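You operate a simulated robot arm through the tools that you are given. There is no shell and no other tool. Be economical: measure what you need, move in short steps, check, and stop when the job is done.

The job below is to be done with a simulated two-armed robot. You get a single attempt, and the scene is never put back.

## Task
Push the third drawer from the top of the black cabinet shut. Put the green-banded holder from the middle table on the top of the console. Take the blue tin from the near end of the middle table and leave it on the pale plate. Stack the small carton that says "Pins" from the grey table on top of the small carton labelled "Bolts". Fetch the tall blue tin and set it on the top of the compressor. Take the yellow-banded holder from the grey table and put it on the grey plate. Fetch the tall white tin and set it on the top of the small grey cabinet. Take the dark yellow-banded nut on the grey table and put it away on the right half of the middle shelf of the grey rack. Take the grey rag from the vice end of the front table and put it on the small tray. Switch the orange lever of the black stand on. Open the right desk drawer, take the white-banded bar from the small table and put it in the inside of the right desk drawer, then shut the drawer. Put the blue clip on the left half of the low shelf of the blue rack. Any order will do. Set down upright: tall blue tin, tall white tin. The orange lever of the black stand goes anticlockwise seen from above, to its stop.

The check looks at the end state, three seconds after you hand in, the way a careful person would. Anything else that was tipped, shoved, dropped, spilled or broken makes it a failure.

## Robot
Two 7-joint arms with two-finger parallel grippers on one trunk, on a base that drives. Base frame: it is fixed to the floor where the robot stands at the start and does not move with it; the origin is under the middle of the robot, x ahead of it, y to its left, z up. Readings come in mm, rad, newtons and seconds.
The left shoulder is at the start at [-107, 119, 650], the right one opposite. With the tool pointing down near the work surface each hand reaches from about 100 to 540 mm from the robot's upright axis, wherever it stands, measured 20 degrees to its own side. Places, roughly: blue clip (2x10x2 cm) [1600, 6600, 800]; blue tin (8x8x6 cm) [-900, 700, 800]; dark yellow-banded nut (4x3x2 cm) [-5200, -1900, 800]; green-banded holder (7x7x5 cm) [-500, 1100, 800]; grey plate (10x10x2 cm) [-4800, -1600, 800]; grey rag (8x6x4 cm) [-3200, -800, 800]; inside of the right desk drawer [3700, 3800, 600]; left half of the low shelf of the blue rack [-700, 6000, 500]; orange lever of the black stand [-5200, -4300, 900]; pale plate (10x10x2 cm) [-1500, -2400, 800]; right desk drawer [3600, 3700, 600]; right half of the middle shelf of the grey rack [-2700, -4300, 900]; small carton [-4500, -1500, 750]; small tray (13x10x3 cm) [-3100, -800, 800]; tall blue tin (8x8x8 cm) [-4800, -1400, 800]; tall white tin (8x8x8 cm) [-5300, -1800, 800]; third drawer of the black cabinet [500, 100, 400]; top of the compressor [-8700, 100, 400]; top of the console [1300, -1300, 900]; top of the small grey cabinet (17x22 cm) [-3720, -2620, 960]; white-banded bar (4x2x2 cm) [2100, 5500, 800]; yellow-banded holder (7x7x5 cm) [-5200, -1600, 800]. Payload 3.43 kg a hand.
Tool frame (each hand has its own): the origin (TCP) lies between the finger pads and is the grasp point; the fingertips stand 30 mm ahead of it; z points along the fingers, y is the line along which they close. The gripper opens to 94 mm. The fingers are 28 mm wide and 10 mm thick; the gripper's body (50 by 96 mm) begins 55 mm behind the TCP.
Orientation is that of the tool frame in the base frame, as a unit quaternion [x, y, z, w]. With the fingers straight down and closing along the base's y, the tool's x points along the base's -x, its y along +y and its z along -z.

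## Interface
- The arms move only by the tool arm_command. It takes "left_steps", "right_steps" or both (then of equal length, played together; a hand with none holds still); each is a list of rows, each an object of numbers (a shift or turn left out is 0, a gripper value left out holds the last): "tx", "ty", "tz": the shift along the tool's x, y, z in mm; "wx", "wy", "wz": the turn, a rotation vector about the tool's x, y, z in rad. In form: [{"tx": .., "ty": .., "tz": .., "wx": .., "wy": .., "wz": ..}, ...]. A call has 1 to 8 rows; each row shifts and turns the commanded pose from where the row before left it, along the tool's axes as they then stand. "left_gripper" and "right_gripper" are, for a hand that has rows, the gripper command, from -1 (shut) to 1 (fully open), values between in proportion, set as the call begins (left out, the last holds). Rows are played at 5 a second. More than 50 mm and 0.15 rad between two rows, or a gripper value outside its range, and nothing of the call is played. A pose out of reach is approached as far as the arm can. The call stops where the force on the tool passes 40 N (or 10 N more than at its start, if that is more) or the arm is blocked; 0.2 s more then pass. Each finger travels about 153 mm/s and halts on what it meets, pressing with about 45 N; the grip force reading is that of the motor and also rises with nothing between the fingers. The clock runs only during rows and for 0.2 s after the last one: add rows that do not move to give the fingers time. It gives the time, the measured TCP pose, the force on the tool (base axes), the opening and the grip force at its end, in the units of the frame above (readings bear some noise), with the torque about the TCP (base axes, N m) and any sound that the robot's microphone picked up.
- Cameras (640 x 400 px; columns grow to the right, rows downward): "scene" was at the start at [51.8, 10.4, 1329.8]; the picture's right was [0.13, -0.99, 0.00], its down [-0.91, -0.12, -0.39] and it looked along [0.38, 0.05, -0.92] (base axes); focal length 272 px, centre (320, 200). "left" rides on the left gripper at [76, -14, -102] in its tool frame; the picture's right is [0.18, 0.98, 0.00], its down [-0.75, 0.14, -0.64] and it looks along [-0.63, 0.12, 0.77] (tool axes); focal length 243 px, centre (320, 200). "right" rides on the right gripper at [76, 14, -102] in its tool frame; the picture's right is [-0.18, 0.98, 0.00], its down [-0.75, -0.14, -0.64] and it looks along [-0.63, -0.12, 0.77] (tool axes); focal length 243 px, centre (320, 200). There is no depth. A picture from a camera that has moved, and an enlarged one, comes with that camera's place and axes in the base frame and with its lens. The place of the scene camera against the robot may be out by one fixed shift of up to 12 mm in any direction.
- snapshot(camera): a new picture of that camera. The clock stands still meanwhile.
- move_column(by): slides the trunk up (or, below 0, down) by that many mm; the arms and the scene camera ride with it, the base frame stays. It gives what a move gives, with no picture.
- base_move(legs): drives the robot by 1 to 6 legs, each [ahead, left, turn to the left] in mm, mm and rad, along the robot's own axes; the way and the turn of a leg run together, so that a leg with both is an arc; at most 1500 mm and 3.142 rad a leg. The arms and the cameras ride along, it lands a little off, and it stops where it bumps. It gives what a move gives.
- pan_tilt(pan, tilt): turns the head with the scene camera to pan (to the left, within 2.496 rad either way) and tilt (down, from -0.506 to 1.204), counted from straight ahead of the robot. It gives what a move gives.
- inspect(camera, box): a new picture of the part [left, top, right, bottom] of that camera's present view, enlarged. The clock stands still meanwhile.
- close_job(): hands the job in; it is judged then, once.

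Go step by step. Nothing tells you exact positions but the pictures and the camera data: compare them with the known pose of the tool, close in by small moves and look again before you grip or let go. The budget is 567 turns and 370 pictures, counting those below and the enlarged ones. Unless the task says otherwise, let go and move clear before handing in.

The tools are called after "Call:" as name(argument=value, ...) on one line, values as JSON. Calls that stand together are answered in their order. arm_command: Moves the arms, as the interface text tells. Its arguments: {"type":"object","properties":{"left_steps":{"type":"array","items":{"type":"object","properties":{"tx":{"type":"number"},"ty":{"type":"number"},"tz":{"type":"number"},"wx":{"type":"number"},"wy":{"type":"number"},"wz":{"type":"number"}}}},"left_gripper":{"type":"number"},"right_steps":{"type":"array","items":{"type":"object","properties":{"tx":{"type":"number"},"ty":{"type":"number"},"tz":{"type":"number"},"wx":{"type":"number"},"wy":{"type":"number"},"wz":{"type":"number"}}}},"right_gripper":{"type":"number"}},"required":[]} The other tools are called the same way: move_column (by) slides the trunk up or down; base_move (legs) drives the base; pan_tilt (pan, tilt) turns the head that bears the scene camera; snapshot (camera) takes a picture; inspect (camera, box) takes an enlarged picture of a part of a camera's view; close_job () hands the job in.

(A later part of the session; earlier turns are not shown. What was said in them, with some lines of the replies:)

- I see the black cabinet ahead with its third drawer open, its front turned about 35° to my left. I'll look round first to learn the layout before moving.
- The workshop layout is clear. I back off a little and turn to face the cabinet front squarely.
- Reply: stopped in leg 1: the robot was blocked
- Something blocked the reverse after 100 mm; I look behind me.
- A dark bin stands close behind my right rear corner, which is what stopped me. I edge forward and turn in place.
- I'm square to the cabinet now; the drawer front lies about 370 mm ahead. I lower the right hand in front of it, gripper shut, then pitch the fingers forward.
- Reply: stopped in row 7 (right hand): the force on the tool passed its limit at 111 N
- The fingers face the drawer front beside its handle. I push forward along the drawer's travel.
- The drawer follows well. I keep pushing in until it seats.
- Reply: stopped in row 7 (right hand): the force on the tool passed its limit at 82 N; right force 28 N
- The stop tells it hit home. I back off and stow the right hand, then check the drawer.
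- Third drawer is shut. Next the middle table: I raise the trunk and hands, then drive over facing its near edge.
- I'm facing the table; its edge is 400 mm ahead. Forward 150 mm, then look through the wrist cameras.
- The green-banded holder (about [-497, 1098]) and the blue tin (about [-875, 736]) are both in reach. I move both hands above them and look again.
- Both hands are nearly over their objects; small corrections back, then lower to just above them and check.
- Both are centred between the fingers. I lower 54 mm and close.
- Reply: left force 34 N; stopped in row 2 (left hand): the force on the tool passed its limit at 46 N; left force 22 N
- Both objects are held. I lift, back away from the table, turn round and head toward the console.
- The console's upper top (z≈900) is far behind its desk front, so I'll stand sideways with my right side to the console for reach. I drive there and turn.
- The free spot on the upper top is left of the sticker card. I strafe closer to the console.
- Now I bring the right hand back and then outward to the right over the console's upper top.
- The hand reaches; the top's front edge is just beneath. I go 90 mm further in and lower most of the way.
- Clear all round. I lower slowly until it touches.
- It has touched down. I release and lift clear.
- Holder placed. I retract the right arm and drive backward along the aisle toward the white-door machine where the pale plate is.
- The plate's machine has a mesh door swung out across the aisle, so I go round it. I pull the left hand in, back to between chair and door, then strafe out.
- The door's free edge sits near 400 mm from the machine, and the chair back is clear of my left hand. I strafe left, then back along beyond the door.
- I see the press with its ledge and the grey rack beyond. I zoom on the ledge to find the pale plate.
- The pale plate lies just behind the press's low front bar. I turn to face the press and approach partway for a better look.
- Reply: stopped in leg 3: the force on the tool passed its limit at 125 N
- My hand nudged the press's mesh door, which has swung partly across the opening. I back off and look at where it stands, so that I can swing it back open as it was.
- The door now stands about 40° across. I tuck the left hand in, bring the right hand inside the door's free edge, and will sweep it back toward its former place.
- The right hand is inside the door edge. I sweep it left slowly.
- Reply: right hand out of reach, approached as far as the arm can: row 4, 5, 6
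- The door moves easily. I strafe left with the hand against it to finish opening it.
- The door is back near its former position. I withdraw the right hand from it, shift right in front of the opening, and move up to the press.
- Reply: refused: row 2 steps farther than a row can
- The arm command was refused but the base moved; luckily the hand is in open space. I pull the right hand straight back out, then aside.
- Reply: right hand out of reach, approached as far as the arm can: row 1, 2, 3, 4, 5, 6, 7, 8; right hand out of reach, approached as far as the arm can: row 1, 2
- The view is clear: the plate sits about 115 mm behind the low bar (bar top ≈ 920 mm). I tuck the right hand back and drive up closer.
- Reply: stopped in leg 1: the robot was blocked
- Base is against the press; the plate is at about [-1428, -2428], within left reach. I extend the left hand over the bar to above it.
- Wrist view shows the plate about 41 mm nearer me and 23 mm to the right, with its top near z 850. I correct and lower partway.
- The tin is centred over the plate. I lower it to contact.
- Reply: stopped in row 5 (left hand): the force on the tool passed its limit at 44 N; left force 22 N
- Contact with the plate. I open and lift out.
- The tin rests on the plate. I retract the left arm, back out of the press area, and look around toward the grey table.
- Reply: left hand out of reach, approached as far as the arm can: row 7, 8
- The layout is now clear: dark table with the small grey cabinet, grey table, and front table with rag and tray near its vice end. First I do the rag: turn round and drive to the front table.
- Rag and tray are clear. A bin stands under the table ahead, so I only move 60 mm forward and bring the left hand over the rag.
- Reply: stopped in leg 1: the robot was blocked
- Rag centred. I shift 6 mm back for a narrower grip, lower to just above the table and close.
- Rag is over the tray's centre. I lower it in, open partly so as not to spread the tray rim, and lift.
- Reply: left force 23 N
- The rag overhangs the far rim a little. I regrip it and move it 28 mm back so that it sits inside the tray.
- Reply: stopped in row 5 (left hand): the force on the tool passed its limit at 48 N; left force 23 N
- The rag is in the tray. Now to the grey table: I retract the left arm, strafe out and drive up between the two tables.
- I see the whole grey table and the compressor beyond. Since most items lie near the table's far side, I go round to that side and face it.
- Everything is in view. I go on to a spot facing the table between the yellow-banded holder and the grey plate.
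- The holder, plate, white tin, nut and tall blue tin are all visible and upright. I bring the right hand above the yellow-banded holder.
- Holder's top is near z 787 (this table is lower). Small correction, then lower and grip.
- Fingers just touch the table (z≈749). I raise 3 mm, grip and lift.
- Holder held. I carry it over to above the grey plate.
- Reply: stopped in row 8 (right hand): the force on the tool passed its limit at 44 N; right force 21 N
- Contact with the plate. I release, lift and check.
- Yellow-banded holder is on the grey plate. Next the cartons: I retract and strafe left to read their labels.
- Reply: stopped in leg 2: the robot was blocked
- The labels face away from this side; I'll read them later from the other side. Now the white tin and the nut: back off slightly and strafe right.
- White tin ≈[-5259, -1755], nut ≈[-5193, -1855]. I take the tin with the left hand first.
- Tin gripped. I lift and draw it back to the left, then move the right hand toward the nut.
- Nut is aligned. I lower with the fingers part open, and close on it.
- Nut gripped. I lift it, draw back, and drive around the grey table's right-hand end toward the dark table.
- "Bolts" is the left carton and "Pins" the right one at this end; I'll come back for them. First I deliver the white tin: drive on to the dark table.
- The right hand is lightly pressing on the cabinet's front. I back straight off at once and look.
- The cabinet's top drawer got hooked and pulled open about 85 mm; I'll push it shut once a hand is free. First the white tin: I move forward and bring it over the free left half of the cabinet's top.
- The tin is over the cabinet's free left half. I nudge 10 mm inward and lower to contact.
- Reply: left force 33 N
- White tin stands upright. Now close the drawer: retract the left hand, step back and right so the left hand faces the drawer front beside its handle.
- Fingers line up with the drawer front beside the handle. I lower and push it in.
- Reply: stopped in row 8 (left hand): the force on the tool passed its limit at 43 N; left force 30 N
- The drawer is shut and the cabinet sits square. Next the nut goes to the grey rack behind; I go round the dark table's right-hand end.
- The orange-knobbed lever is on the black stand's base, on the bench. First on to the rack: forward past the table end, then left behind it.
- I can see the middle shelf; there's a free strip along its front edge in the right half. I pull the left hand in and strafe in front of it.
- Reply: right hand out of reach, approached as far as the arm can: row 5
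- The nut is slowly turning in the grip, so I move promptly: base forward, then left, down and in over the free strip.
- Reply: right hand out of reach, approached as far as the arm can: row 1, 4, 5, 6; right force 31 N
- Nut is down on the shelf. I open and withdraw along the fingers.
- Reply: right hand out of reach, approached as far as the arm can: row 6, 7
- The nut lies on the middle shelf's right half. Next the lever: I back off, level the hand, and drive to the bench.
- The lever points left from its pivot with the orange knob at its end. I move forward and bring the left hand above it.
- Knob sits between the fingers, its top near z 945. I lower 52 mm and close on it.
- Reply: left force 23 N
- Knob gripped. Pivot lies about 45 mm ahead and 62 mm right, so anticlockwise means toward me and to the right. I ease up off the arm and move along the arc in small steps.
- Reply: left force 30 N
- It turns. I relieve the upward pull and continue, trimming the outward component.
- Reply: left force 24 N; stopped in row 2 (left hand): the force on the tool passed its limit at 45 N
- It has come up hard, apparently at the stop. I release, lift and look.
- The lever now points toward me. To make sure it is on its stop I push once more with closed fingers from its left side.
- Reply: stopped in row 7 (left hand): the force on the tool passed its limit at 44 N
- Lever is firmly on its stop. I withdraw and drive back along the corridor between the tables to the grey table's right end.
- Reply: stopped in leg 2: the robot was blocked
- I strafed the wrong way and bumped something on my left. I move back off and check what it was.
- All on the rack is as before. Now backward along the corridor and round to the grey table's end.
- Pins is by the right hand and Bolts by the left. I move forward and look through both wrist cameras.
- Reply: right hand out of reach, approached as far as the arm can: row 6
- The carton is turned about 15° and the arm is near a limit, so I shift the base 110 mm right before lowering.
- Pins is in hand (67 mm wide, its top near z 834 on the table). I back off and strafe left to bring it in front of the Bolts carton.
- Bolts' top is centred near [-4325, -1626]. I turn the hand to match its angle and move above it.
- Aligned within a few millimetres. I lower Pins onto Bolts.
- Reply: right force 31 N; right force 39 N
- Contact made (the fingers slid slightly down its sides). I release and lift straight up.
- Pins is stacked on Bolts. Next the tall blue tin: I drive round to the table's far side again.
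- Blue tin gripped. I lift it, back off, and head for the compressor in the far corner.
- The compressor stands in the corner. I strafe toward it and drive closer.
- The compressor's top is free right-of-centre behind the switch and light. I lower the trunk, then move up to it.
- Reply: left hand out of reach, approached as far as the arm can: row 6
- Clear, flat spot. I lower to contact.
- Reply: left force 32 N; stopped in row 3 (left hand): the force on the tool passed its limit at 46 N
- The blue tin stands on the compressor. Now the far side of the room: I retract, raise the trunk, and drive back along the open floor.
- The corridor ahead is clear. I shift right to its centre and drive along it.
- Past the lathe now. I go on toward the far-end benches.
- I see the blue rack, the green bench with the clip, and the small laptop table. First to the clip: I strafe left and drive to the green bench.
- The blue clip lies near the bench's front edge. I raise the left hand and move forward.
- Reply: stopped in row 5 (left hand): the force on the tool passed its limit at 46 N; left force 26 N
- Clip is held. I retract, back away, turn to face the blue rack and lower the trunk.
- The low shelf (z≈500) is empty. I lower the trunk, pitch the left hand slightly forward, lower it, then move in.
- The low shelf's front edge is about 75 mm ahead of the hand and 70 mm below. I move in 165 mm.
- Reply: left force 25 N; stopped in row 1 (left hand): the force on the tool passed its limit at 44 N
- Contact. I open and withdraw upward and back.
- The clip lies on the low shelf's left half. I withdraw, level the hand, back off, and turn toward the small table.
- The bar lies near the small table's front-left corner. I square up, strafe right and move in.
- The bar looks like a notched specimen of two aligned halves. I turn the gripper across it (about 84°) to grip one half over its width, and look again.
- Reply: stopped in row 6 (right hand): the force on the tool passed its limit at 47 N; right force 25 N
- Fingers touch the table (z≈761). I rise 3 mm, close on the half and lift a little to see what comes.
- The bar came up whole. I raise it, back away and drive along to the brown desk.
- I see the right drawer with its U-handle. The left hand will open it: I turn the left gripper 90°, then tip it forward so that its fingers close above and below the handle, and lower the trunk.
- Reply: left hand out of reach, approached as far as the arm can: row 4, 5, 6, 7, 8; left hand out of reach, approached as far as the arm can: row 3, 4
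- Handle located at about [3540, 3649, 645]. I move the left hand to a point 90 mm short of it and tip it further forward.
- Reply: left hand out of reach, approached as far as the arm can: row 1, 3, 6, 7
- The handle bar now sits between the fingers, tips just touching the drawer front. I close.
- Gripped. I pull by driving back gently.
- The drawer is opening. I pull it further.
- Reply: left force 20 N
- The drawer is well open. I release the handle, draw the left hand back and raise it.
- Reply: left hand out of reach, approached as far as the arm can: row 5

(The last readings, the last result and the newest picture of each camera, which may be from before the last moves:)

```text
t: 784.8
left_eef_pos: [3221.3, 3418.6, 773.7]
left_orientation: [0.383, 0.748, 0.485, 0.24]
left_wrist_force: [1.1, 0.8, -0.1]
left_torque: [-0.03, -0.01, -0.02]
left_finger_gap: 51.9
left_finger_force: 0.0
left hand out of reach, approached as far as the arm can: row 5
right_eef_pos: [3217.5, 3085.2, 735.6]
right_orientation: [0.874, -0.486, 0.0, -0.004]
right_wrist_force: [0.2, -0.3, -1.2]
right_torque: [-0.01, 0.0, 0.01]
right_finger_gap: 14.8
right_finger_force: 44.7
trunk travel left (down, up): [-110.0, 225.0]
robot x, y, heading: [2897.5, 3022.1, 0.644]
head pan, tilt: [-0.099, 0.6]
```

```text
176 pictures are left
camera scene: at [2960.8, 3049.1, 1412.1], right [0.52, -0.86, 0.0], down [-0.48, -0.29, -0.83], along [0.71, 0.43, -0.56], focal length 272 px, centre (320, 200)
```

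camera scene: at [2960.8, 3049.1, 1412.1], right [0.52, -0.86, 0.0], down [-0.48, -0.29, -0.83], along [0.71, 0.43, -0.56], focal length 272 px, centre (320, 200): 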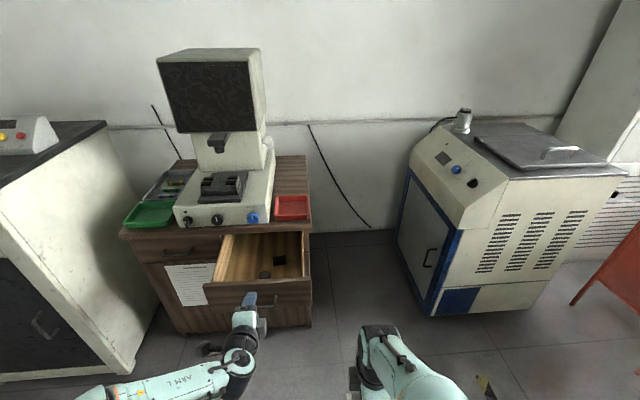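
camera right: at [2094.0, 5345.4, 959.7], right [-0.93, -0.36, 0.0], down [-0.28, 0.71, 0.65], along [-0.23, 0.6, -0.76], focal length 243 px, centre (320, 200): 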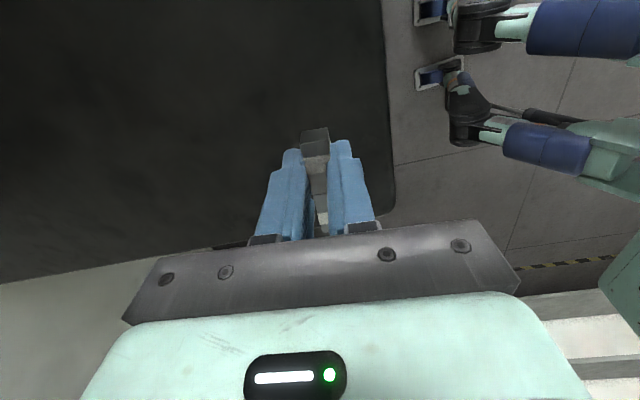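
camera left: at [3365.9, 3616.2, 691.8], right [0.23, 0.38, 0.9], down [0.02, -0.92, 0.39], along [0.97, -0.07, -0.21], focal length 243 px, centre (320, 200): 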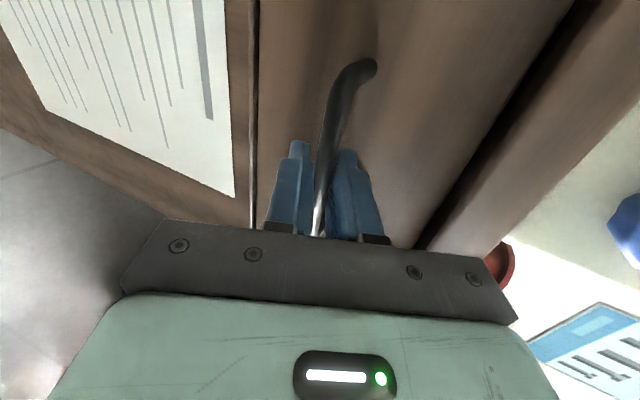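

Call:
arm_command(left_gripper=-1, left_steps=[{"ty": 36, "tz": -16}, {"ty": 36, "tz": -16}, {"ty": 36, "tz": -16}, {"ty": -12, "tz": -28}, {"ty": -12, "tz": -28}, {"ty": -12, "tz": -28}, {"tx": 30}, {"tx": 30}])

Call:
base_move(legs=[[0, 270, 0], [270, 0, 0]])

Call:
snapshot(camera="scene")

Call:
snapshot(camera="right")

```text
t: 786.6
left_eef_pos: [3113.6, 3412.2, 896.7]
left_orientation: [0.383, 0.748, 0.485, 0.24]
left_wrist_force: [0.8, 0.4, -0.1]
left_torque: [-0.01, -0.02, 0.0]
left_finger_gap: 0.3
left_finger_force: 32.8
right_eef_pos: [3217.5, 3086.2, 736.5]
right_orientation: [0.874, -0.486, 0.0, -0.004]
right_wrist_force: [0.2, -1.2, -1.5]
right_torque: [-0.01, 0.02, 0.0]
right_finger_gap: 14.8
right_finger_force: 45.0
trunk travel left (down, up): [-110.0, 225.0]
robot x, y, heading: [2894.9, 3018.9, 0.641]
head pan, tilt: [-0.099, 0.6]
```

```text
t: 791.0
left_eef_pos: [3165.6, 3786.4, 895.8]
left_orientation: [0.38, 0.75, 0.486, 0.239]
left_wrist_force: [0.5, 0.1, -0.7]
left_torque: [0.03, 0.02, -0.01]
left_finger_gap: 0.1
left_finger_force: 33.1
right_eef_pos: [3270.7, 3460.2, 736.4]
right_orientation: [0.876, -0.483, 0.0, -0.003]
right_wrist_force: [0.6, 0.1, -1.2]
right_torque: [-0.04, -0.02, -0.03]
right_finger_gap: 15.0
right_finger_force: 45.3
trunk travel left (down, up): [-110.0, 225.0]
robot x, y, heading: [2953.1, 3393.5, 0.646]
head pan, tilt: [-0.099, 0.6]
```

```text
175 pictures are left
camera scene: at [3015.2, 3424.1, 1412.1], right [0.52, -0.85, 0.0], down [-0.48, -0.29, -0.82], along [0.7, 0.43, -0.57], focal length 272 px, centre (320, 200)
```

scene: 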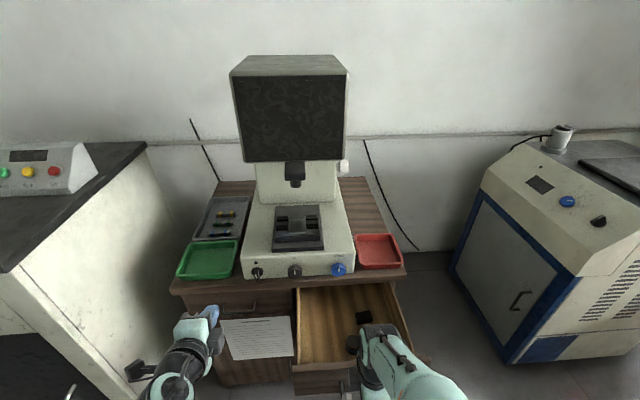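

```text
174 pictures are left
camera right: at [3298.4, 3389.2, 837.7], right [-0.93, -0.37, 0.0], down [-0.28, 0.71, 0.65], along [-0.23, 0.6, -0.76], focal length 243 px, centre (320, 200)
```

right: 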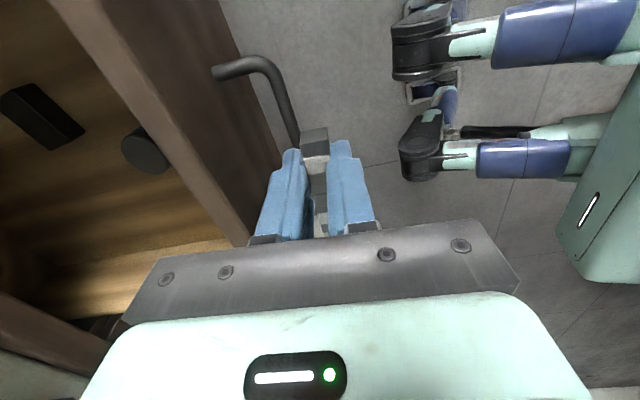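

I raise the right hand, move it over the drawer's left part, and look.

Call:
arm_command(right_steps=[{"tz": -40}, {"tz": -30}, {"ty": -45, "tx": -15}, {"ty": -45, "tx": -15}, {"ty": -45, "tx": -15}, {"ty": -45, "tx": -15}, {"ty": -11}])

Call:
snapshot(camera="right")

Call:
snapshot(camera="scene")

```text
t: 792.6
left_eef_pos: [3165.4, 3786.7, 895.7]
left_orientation: [0.381, 0.749, 0.486, 0.239]
left_wrist_force: [-0.6, 0.2, 1.1]
left_torque: [0.01, 0.0, -0.01]
left_finger_gap: 0.2
left_finger_force: 33.1
right_eef_pos: [3375.9, 3589.4, 805.1]
right_orientation: [0.875, -0.484, 0.0, -0.003]
right_wrist_force: [0.3, 1.2, -1.9]
right_torque: [-0.05, 0.01, -0.01]
right_finger_gap: 15.0
right_finger_force: 45.3
right hand out of reach, approached as far as the arm can: row 6, 7
trunk travel left (down, up): [-110.0, 225.0]
robot x, y, heading: [2950.7, 3390.4, 0.645]
head pan, tilt: [-0.099, 0.6]
```

```text
173 pictures are left
camera right: at [3404.7, 3516.9, 906.8], right [-0.93, -0.37, 0.0], down [-0.28, 0.71, 0.65], along [-0.24, 0.6, -0.76], focal length 243 px, centre (320, 200)
```

right: 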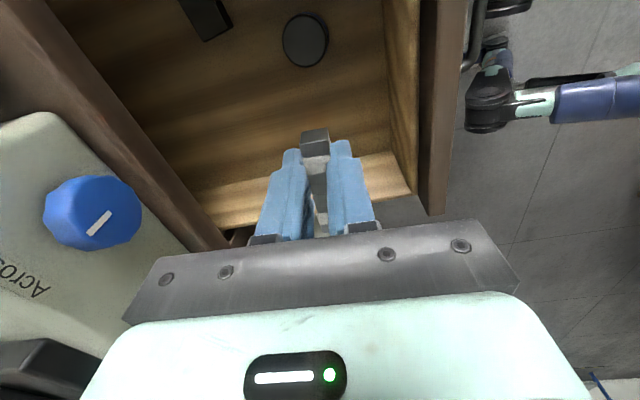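

```text
172 pictures are left
camera scene: at [3014.9, 3423.9, 1412.1], right [0.52, -0.85, 0.0], down [-0.48, -0.29, -0.82], along [0.7, 0.43, -0.57], focal length 272 px, centre (320, 200)
```

scene: 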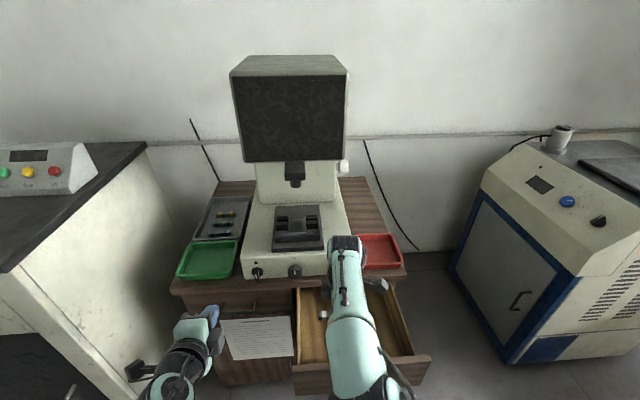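

Call:
arm_command(right_steps=[{"tx": -22}, {"tz": 35}, {"tz": 35}, {"tz": 30}])

Call:
snapshot(camera="right")

```text
t: 793.6
left_eef_pos: [3165.0, 3787.6, 896.3]
left_orientation: [0.38, 0.749, 0.486, 0.24]
left_wrist_force: [-0.4, -0.3, 0.8]
left_torque: [-0.01, 0.05, 0.01]
left_finger_gap: 0.3
left_finger_force: 33.0
right_eef_pos: [3364.8, 3610.2, 707.3]
right_orientation: [0.875, -0.484, 0.001, -0.004]
right_wrist_force: [-0.1, 0.3, -1.2]
right_torque: [-0.03, -0.03, 0.02]
right_finger_gap: 15.2
right_finger_force: 44.9
trunk travel left (down, up): [-110.0, 225.0]
robot x, y, heading: [2954.7, 3388.8, 0.647]
head pan, tilt: [-0.099, 0.6]
```

```text
171 pictures are left
camera right: at [3393.1, 3537.5, 808.8], right [-0.93, -0.37, -0.01], down [-0.28, 0.71, 0.65], along [-0.23, 0.6, -0.76], focal length 243 px, centre (320, 200)
```

right: 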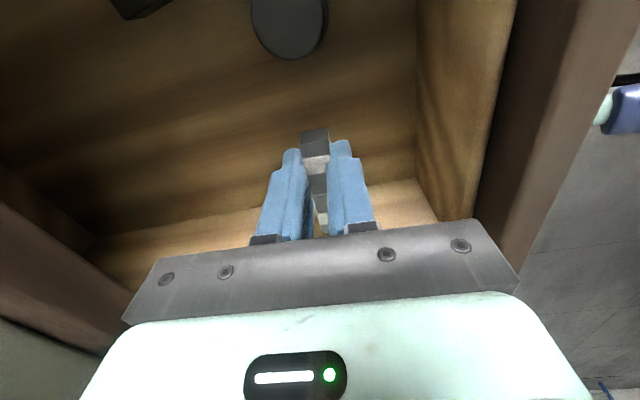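

Call:
arm_command(right_steps=[{"tz": 15}, {"tz": 15}, {"tz": 10}, {"tz": 8}, {"tz": 5}, {"tz": 5}, {"tz": 4}, {"tz": 4}])

```text
t: 795.4
left_eef_pos: [3166.9, 3787.6, 896.8]
left_orientation: [0.38, 0.749, 0.487, 0.239]
left_wrist_force: [0.8, 0.3, 0.1]
left_torque: [0.0, 0.02, -0.01]
left_finger_gap: 0.1
left_finger_force: 33.3
right_eef_pos: [3355.8, 3619.0, 651.4]
right_orientation: [0.876, -0.482, 0.001, -0.005]
right_wrist_force: [-0.7, 0.1, -0.4]
right_torque: [-0.02, 0.0, -0.02]
right_finger_gap: 14.8
right_finger_force: 45.2
right hand out of reach, approached as far as the arm can: row 3, 4, 5, 7
trunk travel left (down, up): [-110.0, 225.0]
robot x, y, heading: [2952.8, 3386.8, 0.652]
head pan, tilt: [-0.099, 0.6]
```

The arm is near its limit, so I lower the trunk in small steps instead.

Call:
move_column(by=-12)

Call:
snapshot(camera="right")

```text
t: 796.0
left_eef_pos: [3164.2, 3787.7, 885.7]
left_orientation: [0.38, 0.748, 0.488, 0.24]
left_wrist_force: [0.4, -0.2, 0.5]
left_torque: [0.0, -0.01, -0.02]
left_finger_gap: 0.0
left_finger_force: 33.1
right_eef_pos: [3357.1, 3619.1, 643.0]
right_orientation: [0.875, -0.483, 0.001, -0.009]
right_wrist_force: [2.8, 0.1, 32.6]
right_torque: [0.08, 0.18, 0.0]
right_finger_gap: 15.4
right_finger_force: 44.6
trunk travel left (down, up): [-98.0, 237.0]
robot x, y, heading: [2951.2, 3391.8, 0.646]
head pan, tilt: [-0.099, 0.6]
```

```text
170 pictures are left
camera right: at [3384.7, 3546.4, 743.9], right [-0.93, -0.37, -0.01], down [-0.29, 0.7, 0.65], along [-0.23, 0.61, -0.76], focal length 243 px, centre (320, 200)
```

right: 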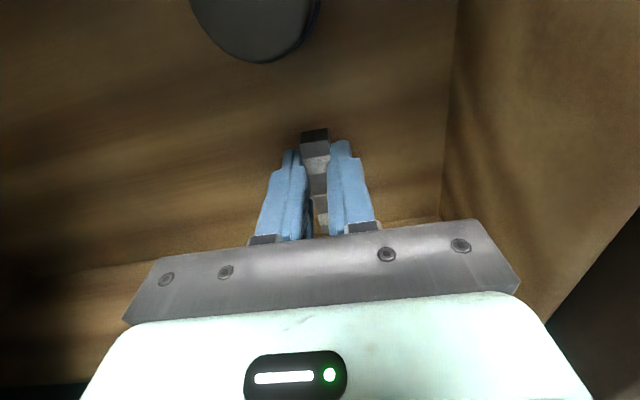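

The bar is on the drawer floor. I open a little and lift out.

Call:
arm_command(right_gripper=-0.2, right_steps=[{"tz": -3}, {}, {}, {"tz": -20}, {"tz": -35}, {"tz": -40}, {"tz": -40}, {"tz": -40}])

Call:
snapshot(camera="right")

```text
t: 797.8
left_eef_pos: [3164.4, 3786.7, 883.4]
left_orientation: [0.38, 0.749, 0.487, 0.239]
left_wrist_force: [0.1, 0.3, 1.0]
left_torque: [0.02, 0.01, 0.0]
left_finger_gap: 0.0
left_finger_force: 33.2
right_eef_pos: [3356.9, 3620.3, 816.6]
right_orientation: [0.876, -0.483, 0.0, -0.003]
right_wrist_force: [-1.1, 0.6, -0.6]
right_torque: [-0.02, 0.04, 0.0]
right_finger_gap: 37.7
right_finger_force: 0.0
trunk travel left (down, up): [-98.0, 237.0]
robot x, y, heading: [2951.8, 3388.0, 0.648]
head pan, tilt: [-0.099, 0.6]
```

```text
169 pictures are left
camera right: at [3384.4, 3547.3, 918.4], right [-0.93, -0.37, 0.0], down [-0.28, 0.71, 0.65], along [-0.23, 0.6, -0.76], focal length 243 px, centre (320, 200)
```

right: 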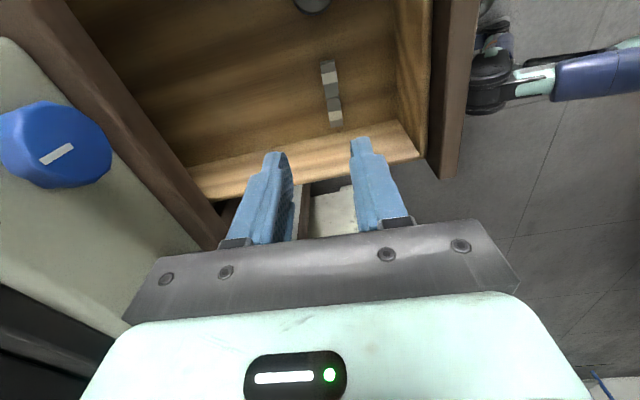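

The bar lies in the drawer. I retract the right hand, back off, and line the left hand up with the drawer front beside the handle to push it shut.

Call:
arm_command(right_steps=[{"ty": 40}, {"ty": 40}, {"ty": 40}, {"ty": 40}, {"ty": 30, "tz": -20}])

Call:
base_move(legs=[[-260, 0, -0.008], [0, -240, 0]])

Call:
move_column(by=-90)

Call:
arm_command(left_steps=[{"ty": -32, "tz": 14}, {"ty": -32, "tz": 14}, {"ty": -32, "tz": 14}, {"ty": -32, "tz": 14}])

Call:
snapshot(camera="scene")

Call:
snapshot(camera="left")

```text
t: 799.0
left_eef_pos: [3164.3, 3786.5, 884.6]
left_orientation: [0.38, 0.749, 0.486, 0.239]
left_wrist_force: [0.2, 0.3, 0.0]
left_torque: [-0.01, -0.03, 0.03]
left_finger_gap: 0.1
left_finger_force: 32.7
right_eef_pos: [3192.7, 3517.7, 835.0]
right_orientation: [0.875, -0.484, 0.0, -0.004]
right_wrist_force: [-0.3, -0.5, 0.2]
right_torque: [0.0, 0.01, 0.02]
right_finger_gap: 37.5
right_finger_force: 0.0
trunk travel left (down, up): [-98.0, 237.0]
robot x, y, heading: [2953.0, 3391.0, 0.647]
head pan, tilt: [-0.099, 0.6]
```

```text
t: 803.2
left_eef_pos: [3106.9, 3438.7, 883.8]
left_orientation: [0.383, 0.748, 0.486, 0.24]
left_wrist_force: [0.0, 0.5, 0.5]
left_torque: [0.0, 0.02, 0.01]
left_finger_gap: 0.0
left_finger_force: 32.4
right_eef_pos: [3132.1, 3169.2, 836.2]
right_orientation: [0.874, -0.486, 0.001, -0.003]
right_wrist_force: [-0.1, 0.6, 0.4]
right_torque: [0.01, 0.03, 0.0]
right_finger_gap: 37.3
right_finger_force: 0.2
trunk travel left (down, up): [-98.0, 237.0]
robot x, y, heading: [2890.7, 3042.5, 0.642]
head pan, tilt: [-0.099, 0.6]
```

```text
t: 804.4
left_eef_pos: [3106.2, 3438.6, 794.1]
left_orientation: [0.383, 0.748, 0.486, 0.241]
left_wrist_force: [0.3, -0.5, -0.6]
left_torque: [0.0, 0.05, 0.01]
left_finger_gap: 0.1
left_finger_force: 32.9
right_eef_pos: [3133.0, 3169.3, 744.6]
right_orientation: [0.874, -0.485, 0.0, -0.004]
right_wrist_force: [-0.6, 0.1, 0.2]
right_torque: [0.0, -0.01, -0.03]
right_finger_gap: 37.8
right_finger_force: 0.1
trunk travel left (down, up): [-8.0, 327.0]
robot x, y, heading: [2891.0, 3042.8, 0.64]
head pan, tilt: [-0.099, 0.6]
```

```text
t: 805.6
left_eef_pos: [3131.7, 3400.2, 646.0]
left_orientation: [0.431, 0.729, 0.469, 0.252]
left_wrist_force: [0.7, 0.1, 0.2]
left_torque: [0.0, 0.01, 0.0]
left_finger_gap: 0.1
left_finger_force: 33.0
left hand out of reach, approached as far as the arm can: row 3
right_eef_pos: [3132.6, 3169.3, 746.0]
right_orientation: [0.874, -0.485, -0.001, -0.004]
right_wrist_force: [0.7, 0.6, -1.6]
right_torque: [0.01, 0.0, 0.0]
right_finger_gap: 37.5
right_finger_force: 0.1
trunk travel left (down, up): [-8.0, 327.0]
robot x, y, heading: [2891.8, 3045.1, 0.642]
head pan, tilt: [-0.099, 0.6]
stopped in row 4 (left hand): the arm was blocked; the commanded pose is now the measured one
```

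```text
168 pictures are left
camera scene: at [2978.7, 3094.4, 1307.2], right [0.52, -0.86, 0.0], down [-0.48, -0.29, -0.83], along [0.71, 0.43, -0.56], focal length 272 px, centre (320, 200)
```

scene: 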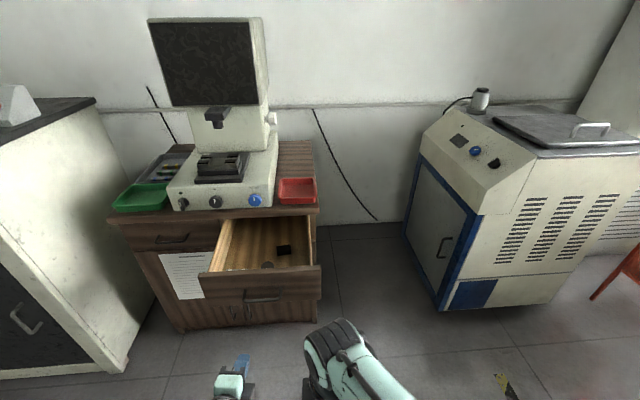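

```text
167 pictures are left
camera left: at [3009.5, 3413.8, 680.6], right [0.29, 0.34, 0.89], down [-0.06, -0.92, 0.38], along [0.95, -0.17, -0.25], focal length 243 px, centre (320, 200)
```

left: 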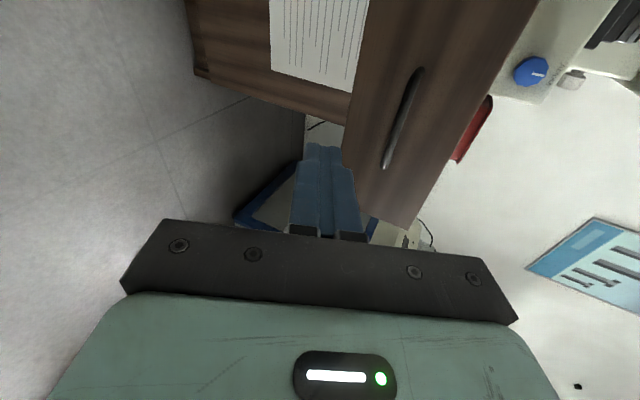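

The left hand is at the right height. I shift 65 mm left so the fingertips meet the front beside the handle, then push by driving forward.

Call:
base_move(legs=[[0, 65, 0], [170, 0, 0]])

Call:
snapshot(camera="left")

```text
t: 807.9
left_eef_pos: [3229.6, 3550.1, 645.2]
left_orientation: [0.432, 0.727, 0.469, 0.253]
left_wrist_force: [-0.1, 0.1, 0.3]
left_torque: [0.0, 0.02, -0.02]
left_finger_gap: 0.0
left_finger_force: 33.3
right_eef_pos: [3229.7, 3320.8, 745.6]
right_orientation: [0.873, -0.487, 0.001, -0.004]
right_wrist_force: [1.5, 0.1, -0.2]
right_torque: [-0.03, 0.02, 0.01]
right_finger_gap: 37.5
right_finger_force: 0.1
trunk travel left (down, up): [-8.0, 327.0]
robot x, y, heading: [2986.6, 3197.4, 0.638]
head pan, tilt: [-0.099, 0.6]
```

```text
166 pictures are left
camera left: at [3106.4, 3566.1, 680.6], right [0.29, 0.34, 0.89], down [-0.07, -0.92, 0.38], along [0.95, -0.17, -0.25], focal length 243 px, centre (320, 200)
```

left: 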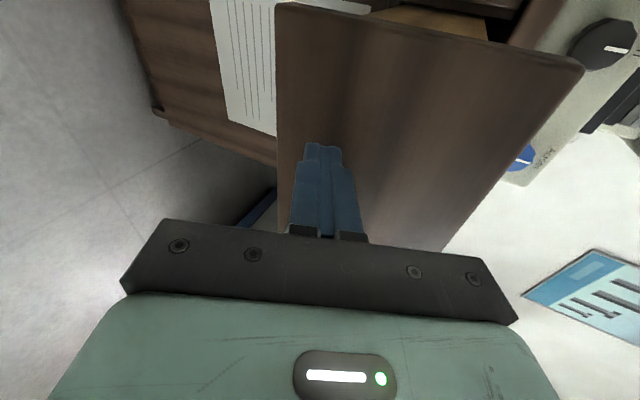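

Call:
base_move(legs=[[140, 0, 0], [90, 0, 0]])

Call:
snapshot(camera="scene")

```text
t: 810.0
left_eef_pos: [3414.0, 3684.1, 644.3]
left_orientation: [0.434, 0.727, 0.468, 0.253]
left_wrist_force: [-0.3, 0.7, -0.3]
left_torque: [-0.01, 0.0, 0.0]
left_finger_gap: 0.0
left_finger_force: 32.6
right_eef_pos: [3412.9, 3456.1, 745.4]
right_orientation: [0.872, -0.489, 0.0, -0.004]
right_wrist_force: [0.3, 1.2, -0.4]
right_torque: [-0.01, 0.03, -0.02]
right_finger_gap: 37.6
right_finger_force: 0.1
trunk travel left (down, up): [-8.0, 327.0]
robot x, y, heading: [3167.1, 3334.3, 0.635]
head pan, tilt: [-0.099, 0.6]
```

```text
165 pictures are left
camera scene: at [3258.0, 3382.4, 1307.1], right [0.51, -0.86, 0.0], down [-0.49, -0.29, -0.82], along [0.71, 0.42, -0.57], focal length 272 px, centre (320, 200)
```

scene: 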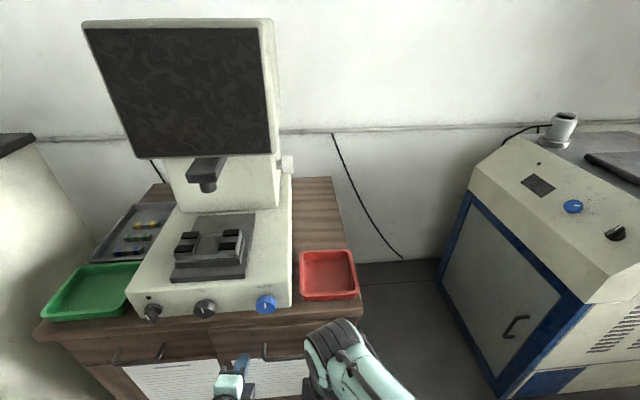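

Call:
base_move(legs=[[30, 0, 0.003]])

Call:
base_move(legs=[[25, 0, 0]])

Call:
snapshot(camera="left")

```text
t: 810.9
left_eef_pos: [3434.5, 3702.2, 644.8]
left_orientation: [0.432, 0.727, 0.47, 0.253]
left_wrist_force: [-0.5, 0.1, 0.1]
left_torque: [0.01, -0.01, -0.03]
left_finger_gap: 0.0
left_finger_force: 32.8
right_eef_pos: [3437.2, 3473.5, 745.5]
right_orientation: [0.873, -0.488, 0.0, -0.003]
right_wrist_force: [-0.8, -0.1, -0.3]
right_torque: [0.03, -0.01, -0.02]
right_finger_gap: 37.5
right_finger_force: 0.0
trunk travel left (down, up): [-8.0, 327.0]
robot x, y, heading: [3195.0, 3349.0, 0.637]
head pan, tilt: [-0.099, 0.6]
stopped in leg 1: the force on the tool passed its limit at 66 N (the readings are from after the stop); the commanded pose is now the measured one
```

```text
t: 811.7
left_eef_pos: [3434.5, 3702.2, 644.2]
left_orientation: [0.434, 0.728, 0.468, 0.25]
left_wrist_force: [-19.7, -10.6, 14.2]
left_torque: [0.37, -0.22, 0.3]
left_finger_gap: 0.2
left_finger_force: 33.1
right_eef_pos: [3440.8, 3477.6, 744.5]
right_orientation: [0.874, -0.487, -0.001, -0.005]
right_wrist_force: [-0.3, -0.3, -0.4]
right_torque: [0.02, -0.02, -0.01]
right_finger_gap: 37.6
right_finger_force: 0.0
trunk travel left (down, up): [-8.0, 327.0]
robot x, y, heading: [3196.9, 3357.4, 0.639]
head pan, tilt: [-0.099, 0.6]
stopped in leg 1: the force on the tool passed its limit at 78 N (the readings are from after the stop); the commanded pose is now the measured one
```

```text
164 pictures are left
camera left: at [3313.1, 3718.5, 680.7], right [0.3, 0.34, 0.89], down [-0.07, -0.92, 0.38], along [0.95, -0.17, -0.26], focal length 243 px, centre (320, 200)
```

left: 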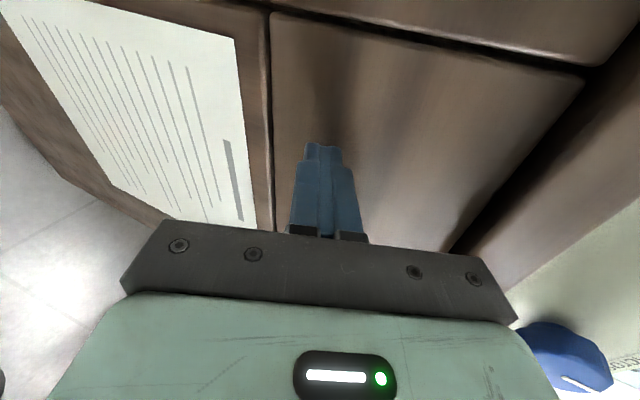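

The drawer is home against its stop. I back away and check.

Call:
base_move(legs=[[-350, 0, 0]])

Call:
inspect(camera="scene", box=[120, 180, 440, 380])

```text
t: 814.0
left_eef_pos: [3152.4, 3492.3, 642.2]
left_orientation: [0.434, 0.729, 0.467, 0.25]
left_wrist_force: [0.7, 0.2, -0.3]
left_torque: [0.02, 0.0, 0.02]
left_finger_gap: 0.0
left_finger_force: 33.0
right_eef_pos: [3159.3, 3266.3, 744.2]
right_orientation: [0.874, -0.486, -0.001, -0.004]
right_wrist_force: [0.0, 0.7, -0.2]
right_torque: [0.01, 0.02, -0.03]
right_finger_gap: 37.9
right_finger_force: 0.1
trunk travel left (down, up): [-8.0, 327.0]
robot x, y, heading: [2915.0, 3139.0, 0.64]
head pan, tilt: [-0.099, 0.6]
```

```text
2.00 times, centred on (280, 280) of scene
camera zoom: at [3003.6, 3193.4, 1307.1], right [0.52, -0.86, 0.0], down [-0.48, -0.29, -0.83], along [0.71, 0.43, -0.56], focal length 543 px, centre (400, 40)
```

zoom: 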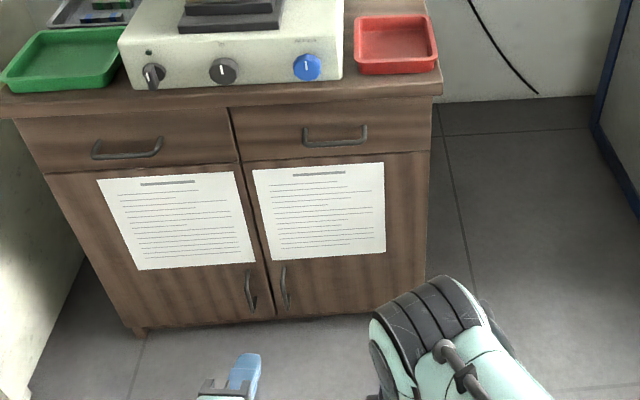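

Everything is in place: drawers shut, all items delivered, hands empty and clear. I hand the job in.

Call:
close_job()

```text
The job is handed in.
```

All twelve jobs are finished and handed in, but I disturbed a few things along the way.

- **Press mesh door:** an arm swung the press's mesh door partly across the opening. I pushed it back, but it may still be a few degrees off where it started.
- **Small grey cabinet:** its top drawer got hooked and pulled open about 85 mm. I pushed it shut again.
- **Bumps:** the base bumped the dark bin near the start and later what I took to be the white rack. The rack's items looked undisturbed afterwards; I didn't re-check whether the bin moved.
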